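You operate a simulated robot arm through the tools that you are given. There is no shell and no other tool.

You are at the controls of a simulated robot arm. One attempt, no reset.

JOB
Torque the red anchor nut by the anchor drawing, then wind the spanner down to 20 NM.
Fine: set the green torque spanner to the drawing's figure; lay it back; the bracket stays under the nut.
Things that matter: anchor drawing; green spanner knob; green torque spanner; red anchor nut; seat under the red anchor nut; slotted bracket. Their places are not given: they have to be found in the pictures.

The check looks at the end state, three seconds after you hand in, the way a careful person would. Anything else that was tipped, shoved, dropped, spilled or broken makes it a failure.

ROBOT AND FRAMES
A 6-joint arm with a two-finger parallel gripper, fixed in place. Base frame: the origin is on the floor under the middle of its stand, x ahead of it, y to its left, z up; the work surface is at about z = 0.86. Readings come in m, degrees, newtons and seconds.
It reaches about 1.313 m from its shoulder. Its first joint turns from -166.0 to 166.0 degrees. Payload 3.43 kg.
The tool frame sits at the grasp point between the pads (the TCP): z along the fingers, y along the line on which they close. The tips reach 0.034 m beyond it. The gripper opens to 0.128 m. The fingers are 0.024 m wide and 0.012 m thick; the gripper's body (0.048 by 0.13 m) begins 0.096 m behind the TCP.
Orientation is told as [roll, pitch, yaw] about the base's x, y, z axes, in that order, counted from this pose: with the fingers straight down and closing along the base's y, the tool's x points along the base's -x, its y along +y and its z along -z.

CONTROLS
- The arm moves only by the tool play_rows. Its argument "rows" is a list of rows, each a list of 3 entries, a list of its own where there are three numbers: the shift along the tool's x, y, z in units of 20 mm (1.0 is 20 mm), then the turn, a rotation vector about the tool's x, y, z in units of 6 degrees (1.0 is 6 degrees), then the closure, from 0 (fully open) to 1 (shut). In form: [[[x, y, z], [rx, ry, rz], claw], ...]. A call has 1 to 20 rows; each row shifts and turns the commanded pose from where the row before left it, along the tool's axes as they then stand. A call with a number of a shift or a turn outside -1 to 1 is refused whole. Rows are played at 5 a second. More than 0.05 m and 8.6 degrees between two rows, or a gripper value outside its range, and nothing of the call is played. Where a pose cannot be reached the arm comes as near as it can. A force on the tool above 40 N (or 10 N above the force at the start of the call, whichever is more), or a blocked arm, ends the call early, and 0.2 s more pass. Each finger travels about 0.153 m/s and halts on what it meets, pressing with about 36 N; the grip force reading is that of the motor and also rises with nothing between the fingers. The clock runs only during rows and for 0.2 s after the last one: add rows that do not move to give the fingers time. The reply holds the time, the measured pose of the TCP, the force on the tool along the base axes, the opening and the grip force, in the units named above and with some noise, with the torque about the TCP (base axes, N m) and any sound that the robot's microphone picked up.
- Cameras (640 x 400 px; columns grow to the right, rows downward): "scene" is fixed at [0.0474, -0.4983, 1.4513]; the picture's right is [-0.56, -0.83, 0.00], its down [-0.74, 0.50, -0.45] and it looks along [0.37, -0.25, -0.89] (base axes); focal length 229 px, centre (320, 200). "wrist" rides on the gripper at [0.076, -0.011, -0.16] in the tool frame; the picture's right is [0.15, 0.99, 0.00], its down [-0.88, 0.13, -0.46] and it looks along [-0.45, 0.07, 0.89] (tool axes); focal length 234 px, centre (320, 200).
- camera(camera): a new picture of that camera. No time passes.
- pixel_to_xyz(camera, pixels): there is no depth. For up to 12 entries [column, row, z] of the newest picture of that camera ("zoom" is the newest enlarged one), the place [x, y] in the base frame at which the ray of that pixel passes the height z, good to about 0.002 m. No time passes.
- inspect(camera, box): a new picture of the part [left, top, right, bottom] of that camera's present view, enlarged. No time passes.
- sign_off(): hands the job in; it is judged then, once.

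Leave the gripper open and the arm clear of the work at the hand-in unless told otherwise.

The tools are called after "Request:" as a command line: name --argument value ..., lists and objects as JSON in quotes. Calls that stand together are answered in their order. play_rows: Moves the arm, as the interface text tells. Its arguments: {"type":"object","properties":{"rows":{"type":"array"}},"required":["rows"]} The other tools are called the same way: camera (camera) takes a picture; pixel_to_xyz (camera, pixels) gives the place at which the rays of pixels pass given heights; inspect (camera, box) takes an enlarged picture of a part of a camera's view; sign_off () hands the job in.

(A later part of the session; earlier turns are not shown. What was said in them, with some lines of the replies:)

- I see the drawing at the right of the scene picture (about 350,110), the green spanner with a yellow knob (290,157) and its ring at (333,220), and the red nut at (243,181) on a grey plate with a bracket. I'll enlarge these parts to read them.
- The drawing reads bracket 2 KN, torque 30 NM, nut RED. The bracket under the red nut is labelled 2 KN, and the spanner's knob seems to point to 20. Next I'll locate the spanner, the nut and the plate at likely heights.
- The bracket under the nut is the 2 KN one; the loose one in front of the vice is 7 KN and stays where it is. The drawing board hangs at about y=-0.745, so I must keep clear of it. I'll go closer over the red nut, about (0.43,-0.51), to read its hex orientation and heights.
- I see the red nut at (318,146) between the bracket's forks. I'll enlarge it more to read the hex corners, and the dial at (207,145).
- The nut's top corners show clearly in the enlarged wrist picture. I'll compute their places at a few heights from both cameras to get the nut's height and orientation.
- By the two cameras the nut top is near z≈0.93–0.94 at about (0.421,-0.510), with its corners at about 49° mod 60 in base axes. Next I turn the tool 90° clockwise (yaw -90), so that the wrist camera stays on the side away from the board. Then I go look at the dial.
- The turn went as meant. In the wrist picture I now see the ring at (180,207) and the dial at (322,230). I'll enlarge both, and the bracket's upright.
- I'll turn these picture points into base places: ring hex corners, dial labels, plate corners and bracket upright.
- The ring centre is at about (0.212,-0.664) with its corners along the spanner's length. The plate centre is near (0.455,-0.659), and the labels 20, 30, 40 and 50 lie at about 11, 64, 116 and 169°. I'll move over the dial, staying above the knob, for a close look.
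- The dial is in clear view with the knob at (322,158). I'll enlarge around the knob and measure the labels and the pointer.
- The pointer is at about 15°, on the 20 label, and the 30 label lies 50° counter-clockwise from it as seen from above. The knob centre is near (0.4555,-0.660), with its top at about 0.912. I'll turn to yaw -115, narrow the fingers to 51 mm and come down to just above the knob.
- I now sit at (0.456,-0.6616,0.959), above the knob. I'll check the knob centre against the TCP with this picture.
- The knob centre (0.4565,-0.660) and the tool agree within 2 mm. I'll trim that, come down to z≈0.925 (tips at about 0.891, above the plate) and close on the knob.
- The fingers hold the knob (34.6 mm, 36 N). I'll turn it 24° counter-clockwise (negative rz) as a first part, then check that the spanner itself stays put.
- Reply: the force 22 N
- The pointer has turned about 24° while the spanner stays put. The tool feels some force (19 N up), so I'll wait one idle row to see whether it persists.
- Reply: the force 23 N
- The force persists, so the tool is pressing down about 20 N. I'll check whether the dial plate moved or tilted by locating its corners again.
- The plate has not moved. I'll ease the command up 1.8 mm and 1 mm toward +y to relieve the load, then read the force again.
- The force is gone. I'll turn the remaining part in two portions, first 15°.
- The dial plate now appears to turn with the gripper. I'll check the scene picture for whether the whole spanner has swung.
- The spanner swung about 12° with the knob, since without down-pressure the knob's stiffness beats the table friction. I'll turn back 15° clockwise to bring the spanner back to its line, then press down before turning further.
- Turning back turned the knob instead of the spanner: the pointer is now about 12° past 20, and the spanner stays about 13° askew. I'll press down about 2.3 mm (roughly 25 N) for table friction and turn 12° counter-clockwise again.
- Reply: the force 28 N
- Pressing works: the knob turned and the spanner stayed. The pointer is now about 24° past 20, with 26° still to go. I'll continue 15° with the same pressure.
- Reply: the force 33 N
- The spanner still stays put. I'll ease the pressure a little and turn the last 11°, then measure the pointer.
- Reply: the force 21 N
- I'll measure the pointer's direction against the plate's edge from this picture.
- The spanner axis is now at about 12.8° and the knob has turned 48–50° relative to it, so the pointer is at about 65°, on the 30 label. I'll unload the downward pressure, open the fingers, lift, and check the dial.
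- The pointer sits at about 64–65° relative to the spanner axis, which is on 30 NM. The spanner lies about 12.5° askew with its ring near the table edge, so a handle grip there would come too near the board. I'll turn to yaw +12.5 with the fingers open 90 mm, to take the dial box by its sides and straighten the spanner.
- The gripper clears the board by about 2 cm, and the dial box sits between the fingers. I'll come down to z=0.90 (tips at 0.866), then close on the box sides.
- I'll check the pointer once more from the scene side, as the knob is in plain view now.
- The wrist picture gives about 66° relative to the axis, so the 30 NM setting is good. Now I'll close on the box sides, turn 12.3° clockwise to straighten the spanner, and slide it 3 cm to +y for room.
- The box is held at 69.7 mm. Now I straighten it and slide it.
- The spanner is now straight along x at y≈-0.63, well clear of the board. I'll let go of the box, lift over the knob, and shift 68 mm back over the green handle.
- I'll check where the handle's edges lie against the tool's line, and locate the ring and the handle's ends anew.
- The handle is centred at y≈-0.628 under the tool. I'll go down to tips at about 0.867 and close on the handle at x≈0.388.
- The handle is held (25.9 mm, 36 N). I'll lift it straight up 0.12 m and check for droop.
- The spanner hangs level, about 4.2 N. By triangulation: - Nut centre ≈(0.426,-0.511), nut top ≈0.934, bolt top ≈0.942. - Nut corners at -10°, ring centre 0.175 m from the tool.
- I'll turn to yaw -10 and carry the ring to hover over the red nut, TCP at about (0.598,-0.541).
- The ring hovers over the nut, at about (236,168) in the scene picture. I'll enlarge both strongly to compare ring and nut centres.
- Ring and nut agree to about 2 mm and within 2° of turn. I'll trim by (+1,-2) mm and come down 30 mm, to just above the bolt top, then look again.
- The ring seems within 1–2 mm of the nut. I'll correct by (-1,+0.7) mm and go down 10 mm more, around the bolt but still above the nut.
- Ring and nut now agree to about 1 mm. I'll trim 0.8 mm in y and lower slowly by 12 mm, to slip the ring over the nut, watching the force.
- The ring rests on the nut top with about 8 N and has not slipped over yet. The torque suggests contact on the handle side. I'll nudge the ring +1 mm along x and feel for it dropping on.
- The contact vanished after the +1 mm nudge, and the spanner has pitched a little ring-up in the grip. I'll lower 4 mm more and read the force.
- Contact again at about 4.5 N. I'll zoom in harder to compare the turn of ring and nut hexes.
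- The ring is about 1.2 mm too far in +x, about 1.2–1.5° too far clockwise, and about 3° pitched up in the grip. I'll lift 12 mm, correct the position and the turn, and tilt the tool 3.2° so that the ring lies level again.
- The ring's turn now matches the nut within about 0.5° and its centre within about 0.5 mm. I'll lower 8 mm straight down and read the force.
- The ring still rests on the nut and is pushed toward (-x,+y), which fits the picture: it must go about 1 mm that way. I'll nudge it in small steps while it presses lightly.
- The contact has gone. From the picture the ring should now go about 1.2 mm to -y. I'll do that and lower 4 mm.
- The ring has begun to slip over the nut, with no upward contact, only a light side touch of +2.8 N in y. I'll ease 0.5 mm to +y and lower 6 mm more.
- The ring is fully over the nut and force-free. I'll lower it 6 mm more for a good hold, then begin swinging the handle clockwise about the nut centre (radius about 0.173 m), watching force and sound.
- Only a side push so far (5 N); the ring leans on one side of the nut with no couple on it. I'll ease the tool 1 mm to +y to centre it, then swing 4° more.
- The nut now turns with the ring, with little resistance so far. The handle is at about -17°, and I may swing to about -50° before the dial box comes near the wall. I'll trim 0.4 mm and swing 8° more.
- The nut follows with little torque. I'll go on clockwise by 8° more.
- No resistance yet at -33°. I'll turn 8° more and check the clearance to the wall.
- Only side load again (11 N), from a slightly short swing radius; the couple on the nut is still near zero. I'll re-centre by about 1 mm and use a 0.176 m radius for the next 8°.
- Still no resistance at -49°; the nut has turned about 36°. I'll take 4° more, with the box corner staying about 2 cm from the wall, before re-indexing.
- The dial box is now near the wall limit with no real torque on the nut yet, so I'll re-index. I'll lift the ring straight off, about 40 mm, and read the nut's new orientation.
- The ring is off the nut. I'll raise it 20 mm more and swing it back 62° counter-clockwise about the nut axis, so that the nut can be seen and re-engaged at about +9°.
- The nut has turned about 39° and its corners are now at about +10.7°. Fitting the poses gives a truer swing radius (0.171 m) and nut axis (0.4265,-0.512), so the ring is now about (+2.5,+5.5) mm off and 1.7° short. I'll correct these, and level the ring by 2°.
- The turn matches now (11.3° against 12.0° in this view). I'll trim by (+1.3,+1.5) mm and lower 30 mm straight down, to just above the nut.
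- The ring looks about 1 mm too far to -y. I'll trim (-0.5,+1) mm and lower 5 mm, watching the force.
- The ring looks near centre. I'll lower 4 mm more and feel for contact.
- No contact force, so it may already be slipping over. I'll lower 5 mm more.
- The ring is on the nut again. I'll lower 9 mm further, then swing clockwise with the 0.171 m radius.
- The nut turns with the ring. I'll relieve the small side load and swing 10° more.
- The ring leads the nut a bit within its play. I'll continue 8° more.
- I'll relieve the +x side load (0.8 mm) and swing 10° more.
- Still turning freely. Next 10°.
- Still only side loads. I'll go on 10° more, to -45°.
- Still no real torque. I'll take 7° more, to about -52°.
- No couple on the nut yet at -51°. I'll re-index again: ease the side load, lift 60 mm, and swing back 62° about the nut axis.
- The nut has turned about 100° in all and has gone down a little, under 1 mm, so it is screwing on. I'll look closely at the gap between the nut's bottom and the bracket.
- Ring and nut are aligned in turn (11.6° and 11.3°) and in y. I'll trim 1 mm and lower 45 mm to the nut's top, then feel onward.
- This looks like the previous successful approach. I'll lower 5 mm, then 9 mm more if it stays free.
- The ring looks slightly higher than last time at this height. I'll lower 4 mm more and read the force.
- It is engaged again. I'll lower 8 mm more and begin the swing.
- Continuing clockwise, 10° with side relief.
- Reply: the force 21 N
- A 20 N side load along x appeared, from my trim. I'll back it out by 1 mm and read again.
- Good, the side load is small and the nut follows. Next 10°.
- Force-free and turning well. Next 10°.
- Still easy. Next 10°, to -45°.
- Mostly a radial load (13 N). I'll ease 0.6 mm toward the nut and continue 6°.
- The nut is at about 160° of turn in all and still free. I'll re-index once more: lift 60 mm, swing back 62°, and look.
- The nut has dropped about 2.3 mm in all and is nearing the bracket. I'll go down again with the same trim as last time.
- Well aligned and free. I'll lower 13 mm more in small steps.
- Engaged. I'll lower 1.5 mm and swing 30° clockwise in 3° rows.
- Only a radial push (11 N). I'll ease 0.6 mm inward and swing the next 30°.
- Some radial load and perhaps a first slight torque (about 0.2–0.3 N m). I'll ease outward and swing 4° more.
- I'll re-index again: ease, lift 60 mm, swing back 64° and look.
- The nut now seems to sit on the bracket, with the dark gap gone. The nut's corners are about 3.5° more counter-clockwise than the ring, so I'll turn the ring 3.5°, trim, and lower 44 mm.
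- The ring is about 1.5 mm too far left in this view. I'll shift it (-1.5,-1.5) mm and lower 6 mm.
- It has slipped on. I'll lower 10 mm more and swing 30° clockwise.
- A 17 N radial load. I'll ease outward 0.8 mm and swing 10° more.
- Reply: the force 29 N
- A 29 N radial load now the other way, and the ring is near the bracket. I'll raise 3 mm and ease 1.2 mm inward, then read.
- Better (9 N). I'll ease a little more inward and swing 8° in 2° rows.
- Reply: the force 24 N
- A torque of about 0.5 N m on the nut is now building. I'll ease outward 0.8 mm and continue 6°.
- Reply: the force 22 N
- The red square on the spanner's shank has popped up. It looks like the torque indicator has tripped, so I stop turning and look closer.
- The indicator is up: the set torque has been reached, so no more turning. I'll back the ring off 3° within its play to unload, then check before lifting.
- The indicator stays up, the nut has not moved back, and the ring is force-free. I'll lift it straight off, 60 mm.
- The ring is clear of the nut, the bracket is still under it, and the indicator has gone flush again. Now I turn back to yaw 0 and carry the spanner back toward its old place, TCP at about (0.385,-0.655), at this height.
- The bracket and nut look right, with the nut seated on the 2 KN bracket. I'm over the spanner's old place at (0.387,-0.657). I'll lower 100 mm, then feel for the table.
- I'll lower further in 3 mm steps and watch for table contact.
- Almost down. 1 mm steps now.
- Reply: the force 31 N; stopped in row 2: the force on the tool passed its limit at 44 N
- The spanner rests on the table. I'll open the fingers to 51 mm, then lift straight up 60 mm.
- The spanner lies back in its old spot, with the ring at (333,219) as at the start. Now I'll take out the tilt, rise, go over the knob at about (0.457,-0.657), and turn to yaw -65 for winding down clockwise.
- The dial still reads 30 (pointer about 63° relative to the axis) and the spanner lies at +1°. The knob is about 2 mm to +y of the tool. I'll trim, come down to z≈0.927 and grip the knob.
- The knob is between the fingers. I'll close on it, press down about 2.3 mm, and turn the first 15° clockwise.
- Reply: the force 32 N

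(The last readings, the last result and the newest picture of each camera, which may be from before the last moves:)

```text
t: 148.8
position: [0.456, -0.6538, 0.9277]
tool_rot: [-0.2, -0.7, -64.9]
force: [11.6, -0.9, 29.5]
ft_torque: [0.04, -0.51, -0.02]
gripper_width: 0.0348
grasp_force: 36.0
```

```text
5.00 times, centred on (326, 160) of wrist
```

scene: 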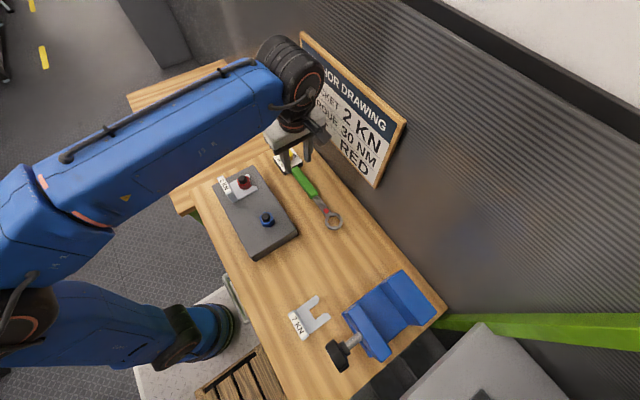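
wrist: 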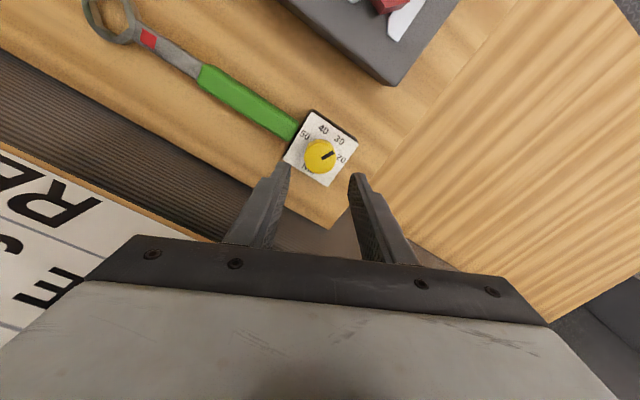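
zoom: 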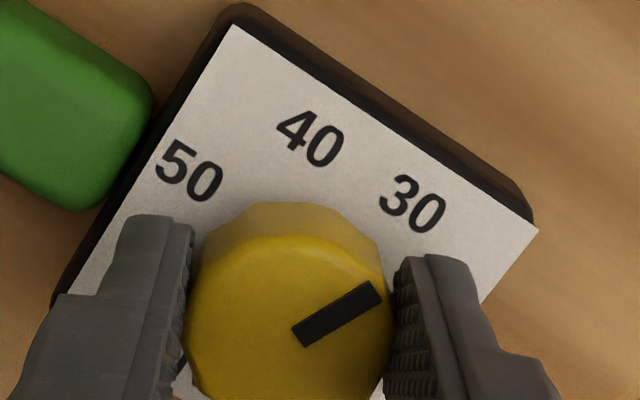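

The knob is pressed with about 30 N. I'll turn 12° clockwise and check that the spanner stays put.

Request:
play_rows --rows '[[[0, 0, 0], [0, 0, 0.5], 0.85], [[0, 0, 0], [0, 0, 0.5], 0.85], [[0, 0, 0], [0, 0, 0.5], 0.85], [[0, 0, 0], [0, 0, 0.5], 0.85], [[0, 0, 0], [0, 0, 0], 0.85]]'

Request:
inspect --camera "wrist" --box '[270, 120, 382, 200]'

Request:
inspect --camera "scene" --box '[200, 130, 360, 230]'

```text
t: 150.0
position: [0.4551, -0.653, 0.9259]
tool_rot: [-0.2, -0.5, -77.0]
force: [15.6, 2.4, 28.5]
ft_torque: [-0.16, -0.58, 0.04]
gripper_width: 0.0346
grasp_force: 36.4
```

```text
5.00 times, centred on (326, 160) of wrist
```

zoom: 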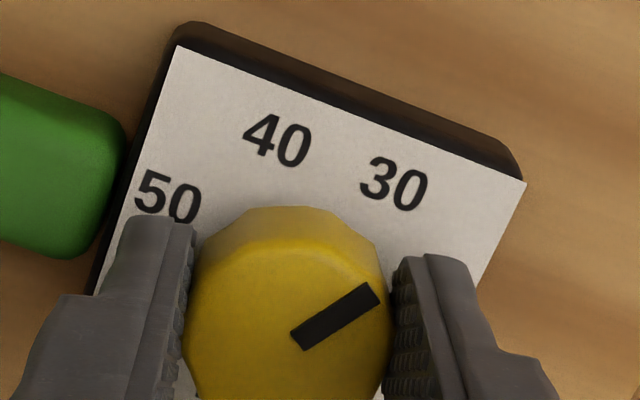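

```text
4.00 times, centred on (280, 180) of scene
```

zoom: 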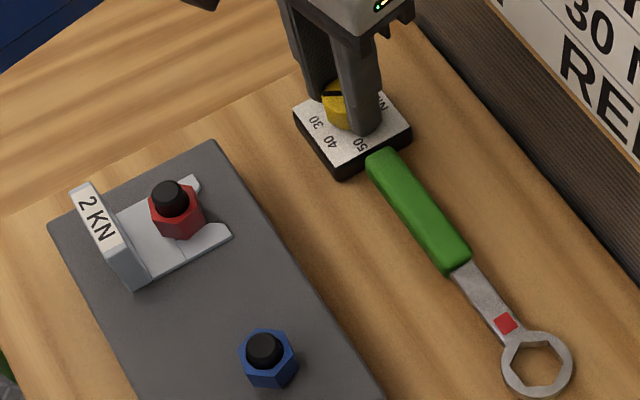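

The spanner stays and the knob turns. I'll ease 0.5 mm to +x and turn 18° more.

Request:
play_rows --rows '[[[0, 0.024, 0], [0, 0, 0.5], 0.85], [[0, 0, 0], [0, 0, 0.5], 0.85], [[0, 0, 0], [0, 0, 0.5], 0.85], [[0, 0, 0], [0, 0, 0.5], 0.85], [[0, 0, 0], [0, 0, 0.5], 0.85], [[0, 0, 0], [0, 0, 0.5], 0.85], [[0, 0, 0], [0, 0, 0], 0.85]]'

Request:
inspect --camera "wrist" --box '[270, 120, 382, 200]'

Request:
inspect --camera "scene" --box '[200, 130, 360, 230]'

```text
t: 151.6
position: [0.4567, -0.6531, 0.9258]
tool_rot: [-0.1, -0.6, -94.8]
force: [14.4, -6.3, 29.7]
ft_torque: [-0.39, -0.36, 0.04]
gripper_width: 0.0342
grasp_force: 35.5
```

```text
5.00 times, centred on (326, 160) of wrist
```

zoom: 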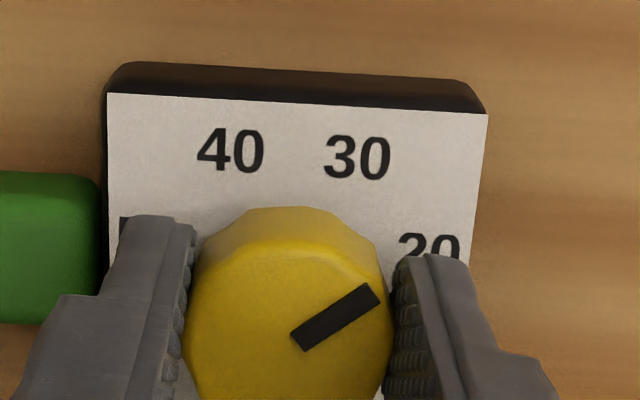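

```text
4.00 times, centred on (280, 180) of scene
```

zoom: 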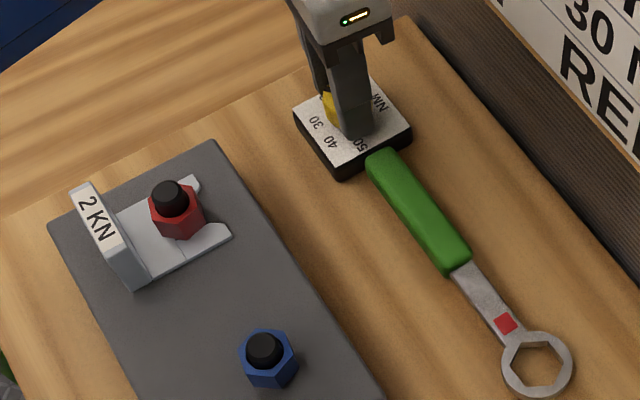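

30° done and the spanner is still in place. I'll turn the last 18.5° clockwise.

Request:
play_rows --rows '[[[0, 0.015, -0.01], [0, 0, 0.514], 0.85], [[0, 0, 0], [0, 0, 0.514], 0.85], [[0, 0, 0], [0, 0, 0.514], 0.85], [[0, 0, 0], [0, 0, 0.514], 0.85], [[0, 0, 0], [0, 0, 0.514], 0.85], [[0, 0, 0], [0, 0, 0.514], 0.85], [[0, 0, 0], [0, 0, 0], 0.85]]'

Request:
inspect --camera "wrist" --box '[270, 120, 382, 200]'

Request:
inspect --camera "scene" --box '[200, 130, 360, 230]'

```text
t: 153.2
position: [0.4576, -0.6545, 0.9258]
tool_rot: [0.2, -0.5, -113.4]
force: [7.4, -1.4, 30.8]
ft_torque: [0.04, -0.13, 0.01]
gripper_width: 0.0343
grasp_force: 36.2
```

```text
5.00 times, centred on (326, 160) of wrist
```

zoom: 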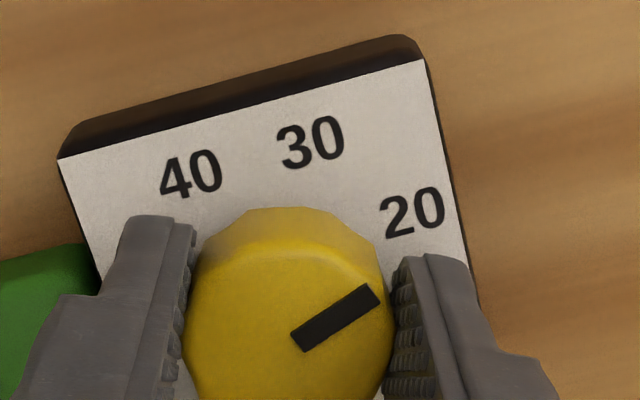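

```text
4.00 times, centred on (280, 180) of scene
```

zoom: 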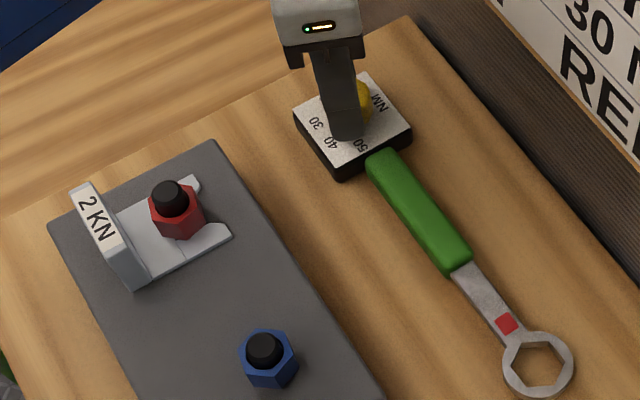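

It should be near 20 now. I'll unload the pressure, open, lift 66 mm and measure.

Request:
play_rows --rows '[[[0, 0, -0.06], [0, 0, 0], 0.85], [[0, 0, -0.05], [0, 0, 0], 0.85], [[0, 0, 0], [0, 0, 0], 0.7], [[0, 0, 0], [0, 0, 0], 0.6], [[0, 0, 0], [0, 0, 0], 0.6], [[0, 0, -0.6], [0, 0, 0], 0.6], [[0, 0, -0.9], [0, 0, 0], 0.6], [[0, 0, -0.9], [0, 0, 0], 0.6], [[0, 0, -0.9], [0, 0, 0], 0.6], [[0, 0, 0], [0, 0, 0], 0.6]]'

Request:
inspect --camera "wrist" --box '[280, 110, 376, 190]'

Request:
inspect --camera "scene" --box '[265, 140, 315, 180]'

```text
t: 155.4
position: [0.4577, -0.6533, 0.9911]
tool_rot: [0.1, -0.5, -113.4]
force: [0.2, -0.1, -0.3]
ft_torque: [-0.02, 0.01, -0.01]
gripper_width: 0.0511
grasp_force: 0.1
```

```text
5.00 times, centred on (328, 150) of wrist
```

zoom: 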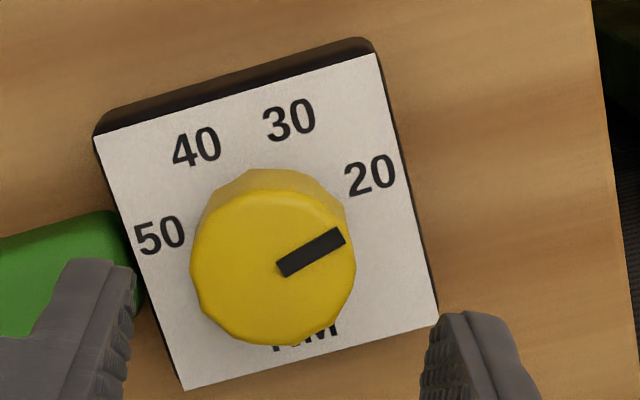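

```text
10.00 times, centred on (290, 160) of scene
```

zoom: 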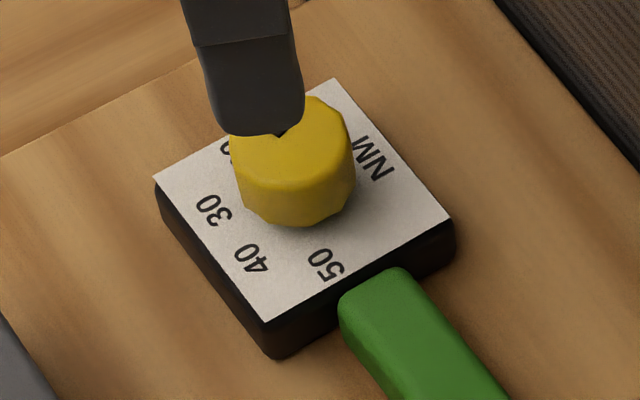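

The pointer reads about 13° relative to the axis; at the start it read about 15.5° on the 20 label. I'll measure more finely with a stronger zoom.

Request:
inspect --camera "wrist" --box '[300, 140, 340, 180]'

Request:
inspect --camera "wrist" --box '[280, 115, 350, 159]'

```text
10.00 times, centred on (320, 160) of wrist
```

zoom: 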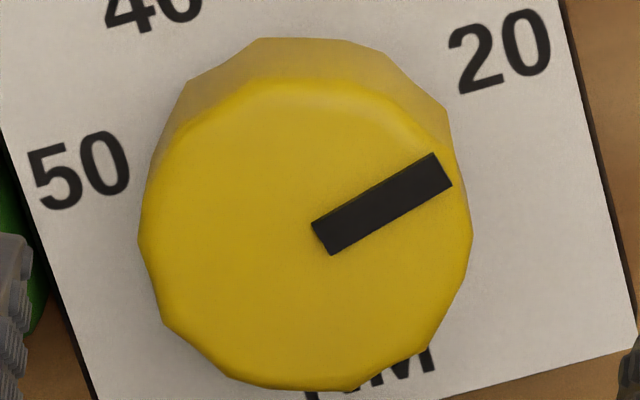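

```text
9.09 times, centred on (315, 137) of wrist
```

zoom: 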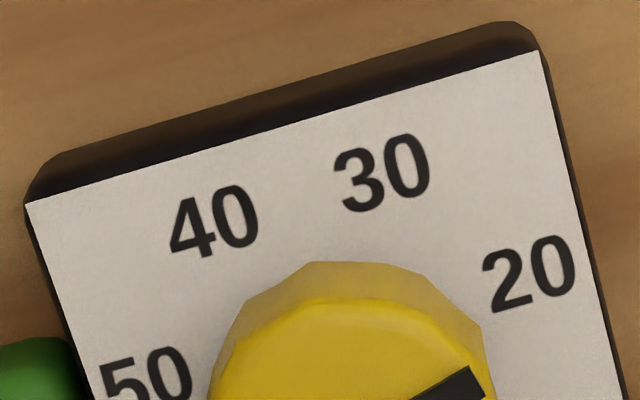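

With the finer zoom the pointer is at 15.0° relative to the axis, exactly on 20. The spanner is back within about 2 mm of its first place. Now I'll rise, open the gripper and move clear of the work.

Request:
play_rows --rows '[[[0, 0, -1], [0, 0, 0], 0.6], [[0, 0, -1], [0, 0, 0], 0.6], [[0, 0, -1], [0, 0, 0], 0.6], [[0, 0, -1], [0, 0, 0], 0.6], [[0, 0, -1], [0, 0, 0], 0.6], [[0.918, -0.397, -0.5], [0, 0, 0], 0.5], [[0.918, -0.397, -0.5], [0, 0, 0], 0.3], [[0.918, -0.397, -0.5], [0, 0, 0], 0.1], [[0.918, -0.397, -0.5], [0, 0, 0], 0], [[0.918, -0.397, -0.5], [0, 0, 0], 0], [[0.918, -0.397, -0.5], [0, 0, 0], 0], [[0.918, -0.397, -0.5], [0, 0, 0], 0], [[0, 0, 0], [0, 0, 0], 0]]'

Request:
camera --camera "scene"

Request:
inspect --camera "scene" --box '[200, 140, 360, 240]'

Request:
camera --camera "wrist"

```text
t: 158.2
position: [0.4584, -0.5115, 1.1635]
tool_rot: [0.2, -0.5, -113.5]
force: [-1.5, -0.1, 0.8]
ft_torque: [0.03, 0.01, 0.03]
gripper_width: 0.1276
grasp_force: 0.1
```

```text
taken
```

scene: 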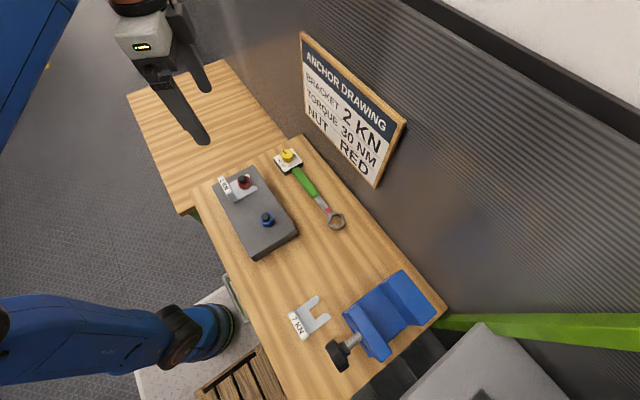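

```text
4.00 times, centred on (280, 190) of scene
```

zoom: 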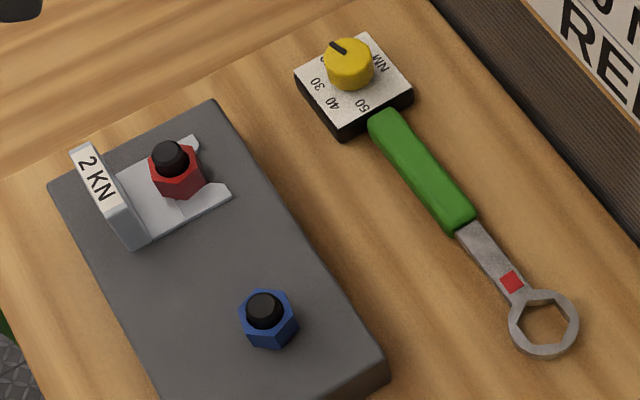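

```text
taken
```

wrist: 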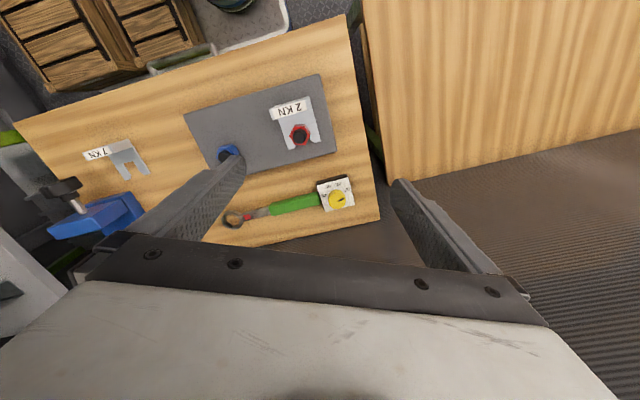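

All looks in order. As a last check I'll compare the dial with the very first enlarged view.

Request:
inspect --camera "scene" --box '[265, 140, 315, 180]'

Request:
inspect --camera "scene" --box '[204, 150, 284, 200]'

```text
10.00 times, centred on (290, 160) of scene
```

zoom: 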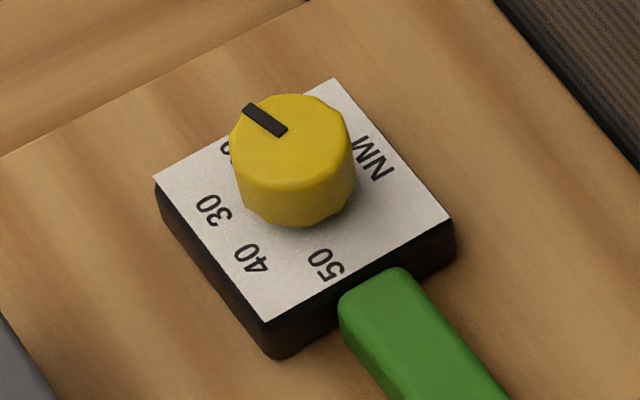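

```text
8.00 times, centred on (244, 175) of scene
```

zoom: 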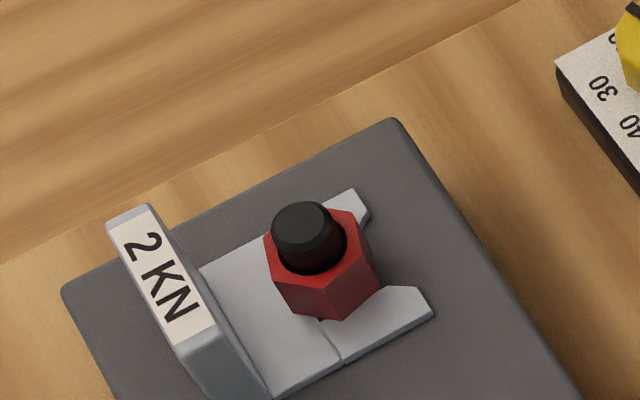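

The dial matches the first view, with the pointer on 20. The nut is seated on the unmoved 2 KN bracket, the spanner lies back in its place, and the gripper is open and clear. I hand the job in.

Request:
sign_off

```text
The job is handed in.
```

The red anchor nut is torqued to the drawing's 30 NM, and the spanner is wound back to 20 NM and laid in its place. I have handed the job in, and no result has come back yet.

- **Setting:** The drawing reads bracket 2 KN, torque 30 NM, nut RED. I turned the spanner knob from 20 to 30, within about half an NM by measurement.
- **Torque:** The nut was loose, so it took several swings of about 60° to run it down onto the bracket. Near the end the red indicator on the spanner popped up. I took that as the set torque being reached and stopped turning. There was no click sound to confirm it, and the indicator had gone flush again after I lifted the ring off.
- **Bracket:** The 2 KN bracket stayed in place under the nut.
- **Spanner:** It was swung about 13° on the table during the first knob turn, and I straightened it. It now lies within about 2–3 mm of its starting place, 1–2° off its original line. The pointer is on 20.

The gripper is open and the arm is clear of the work. In the last pictures nothing else had been moved, and I never touched the 7 KN bracket or the vice.
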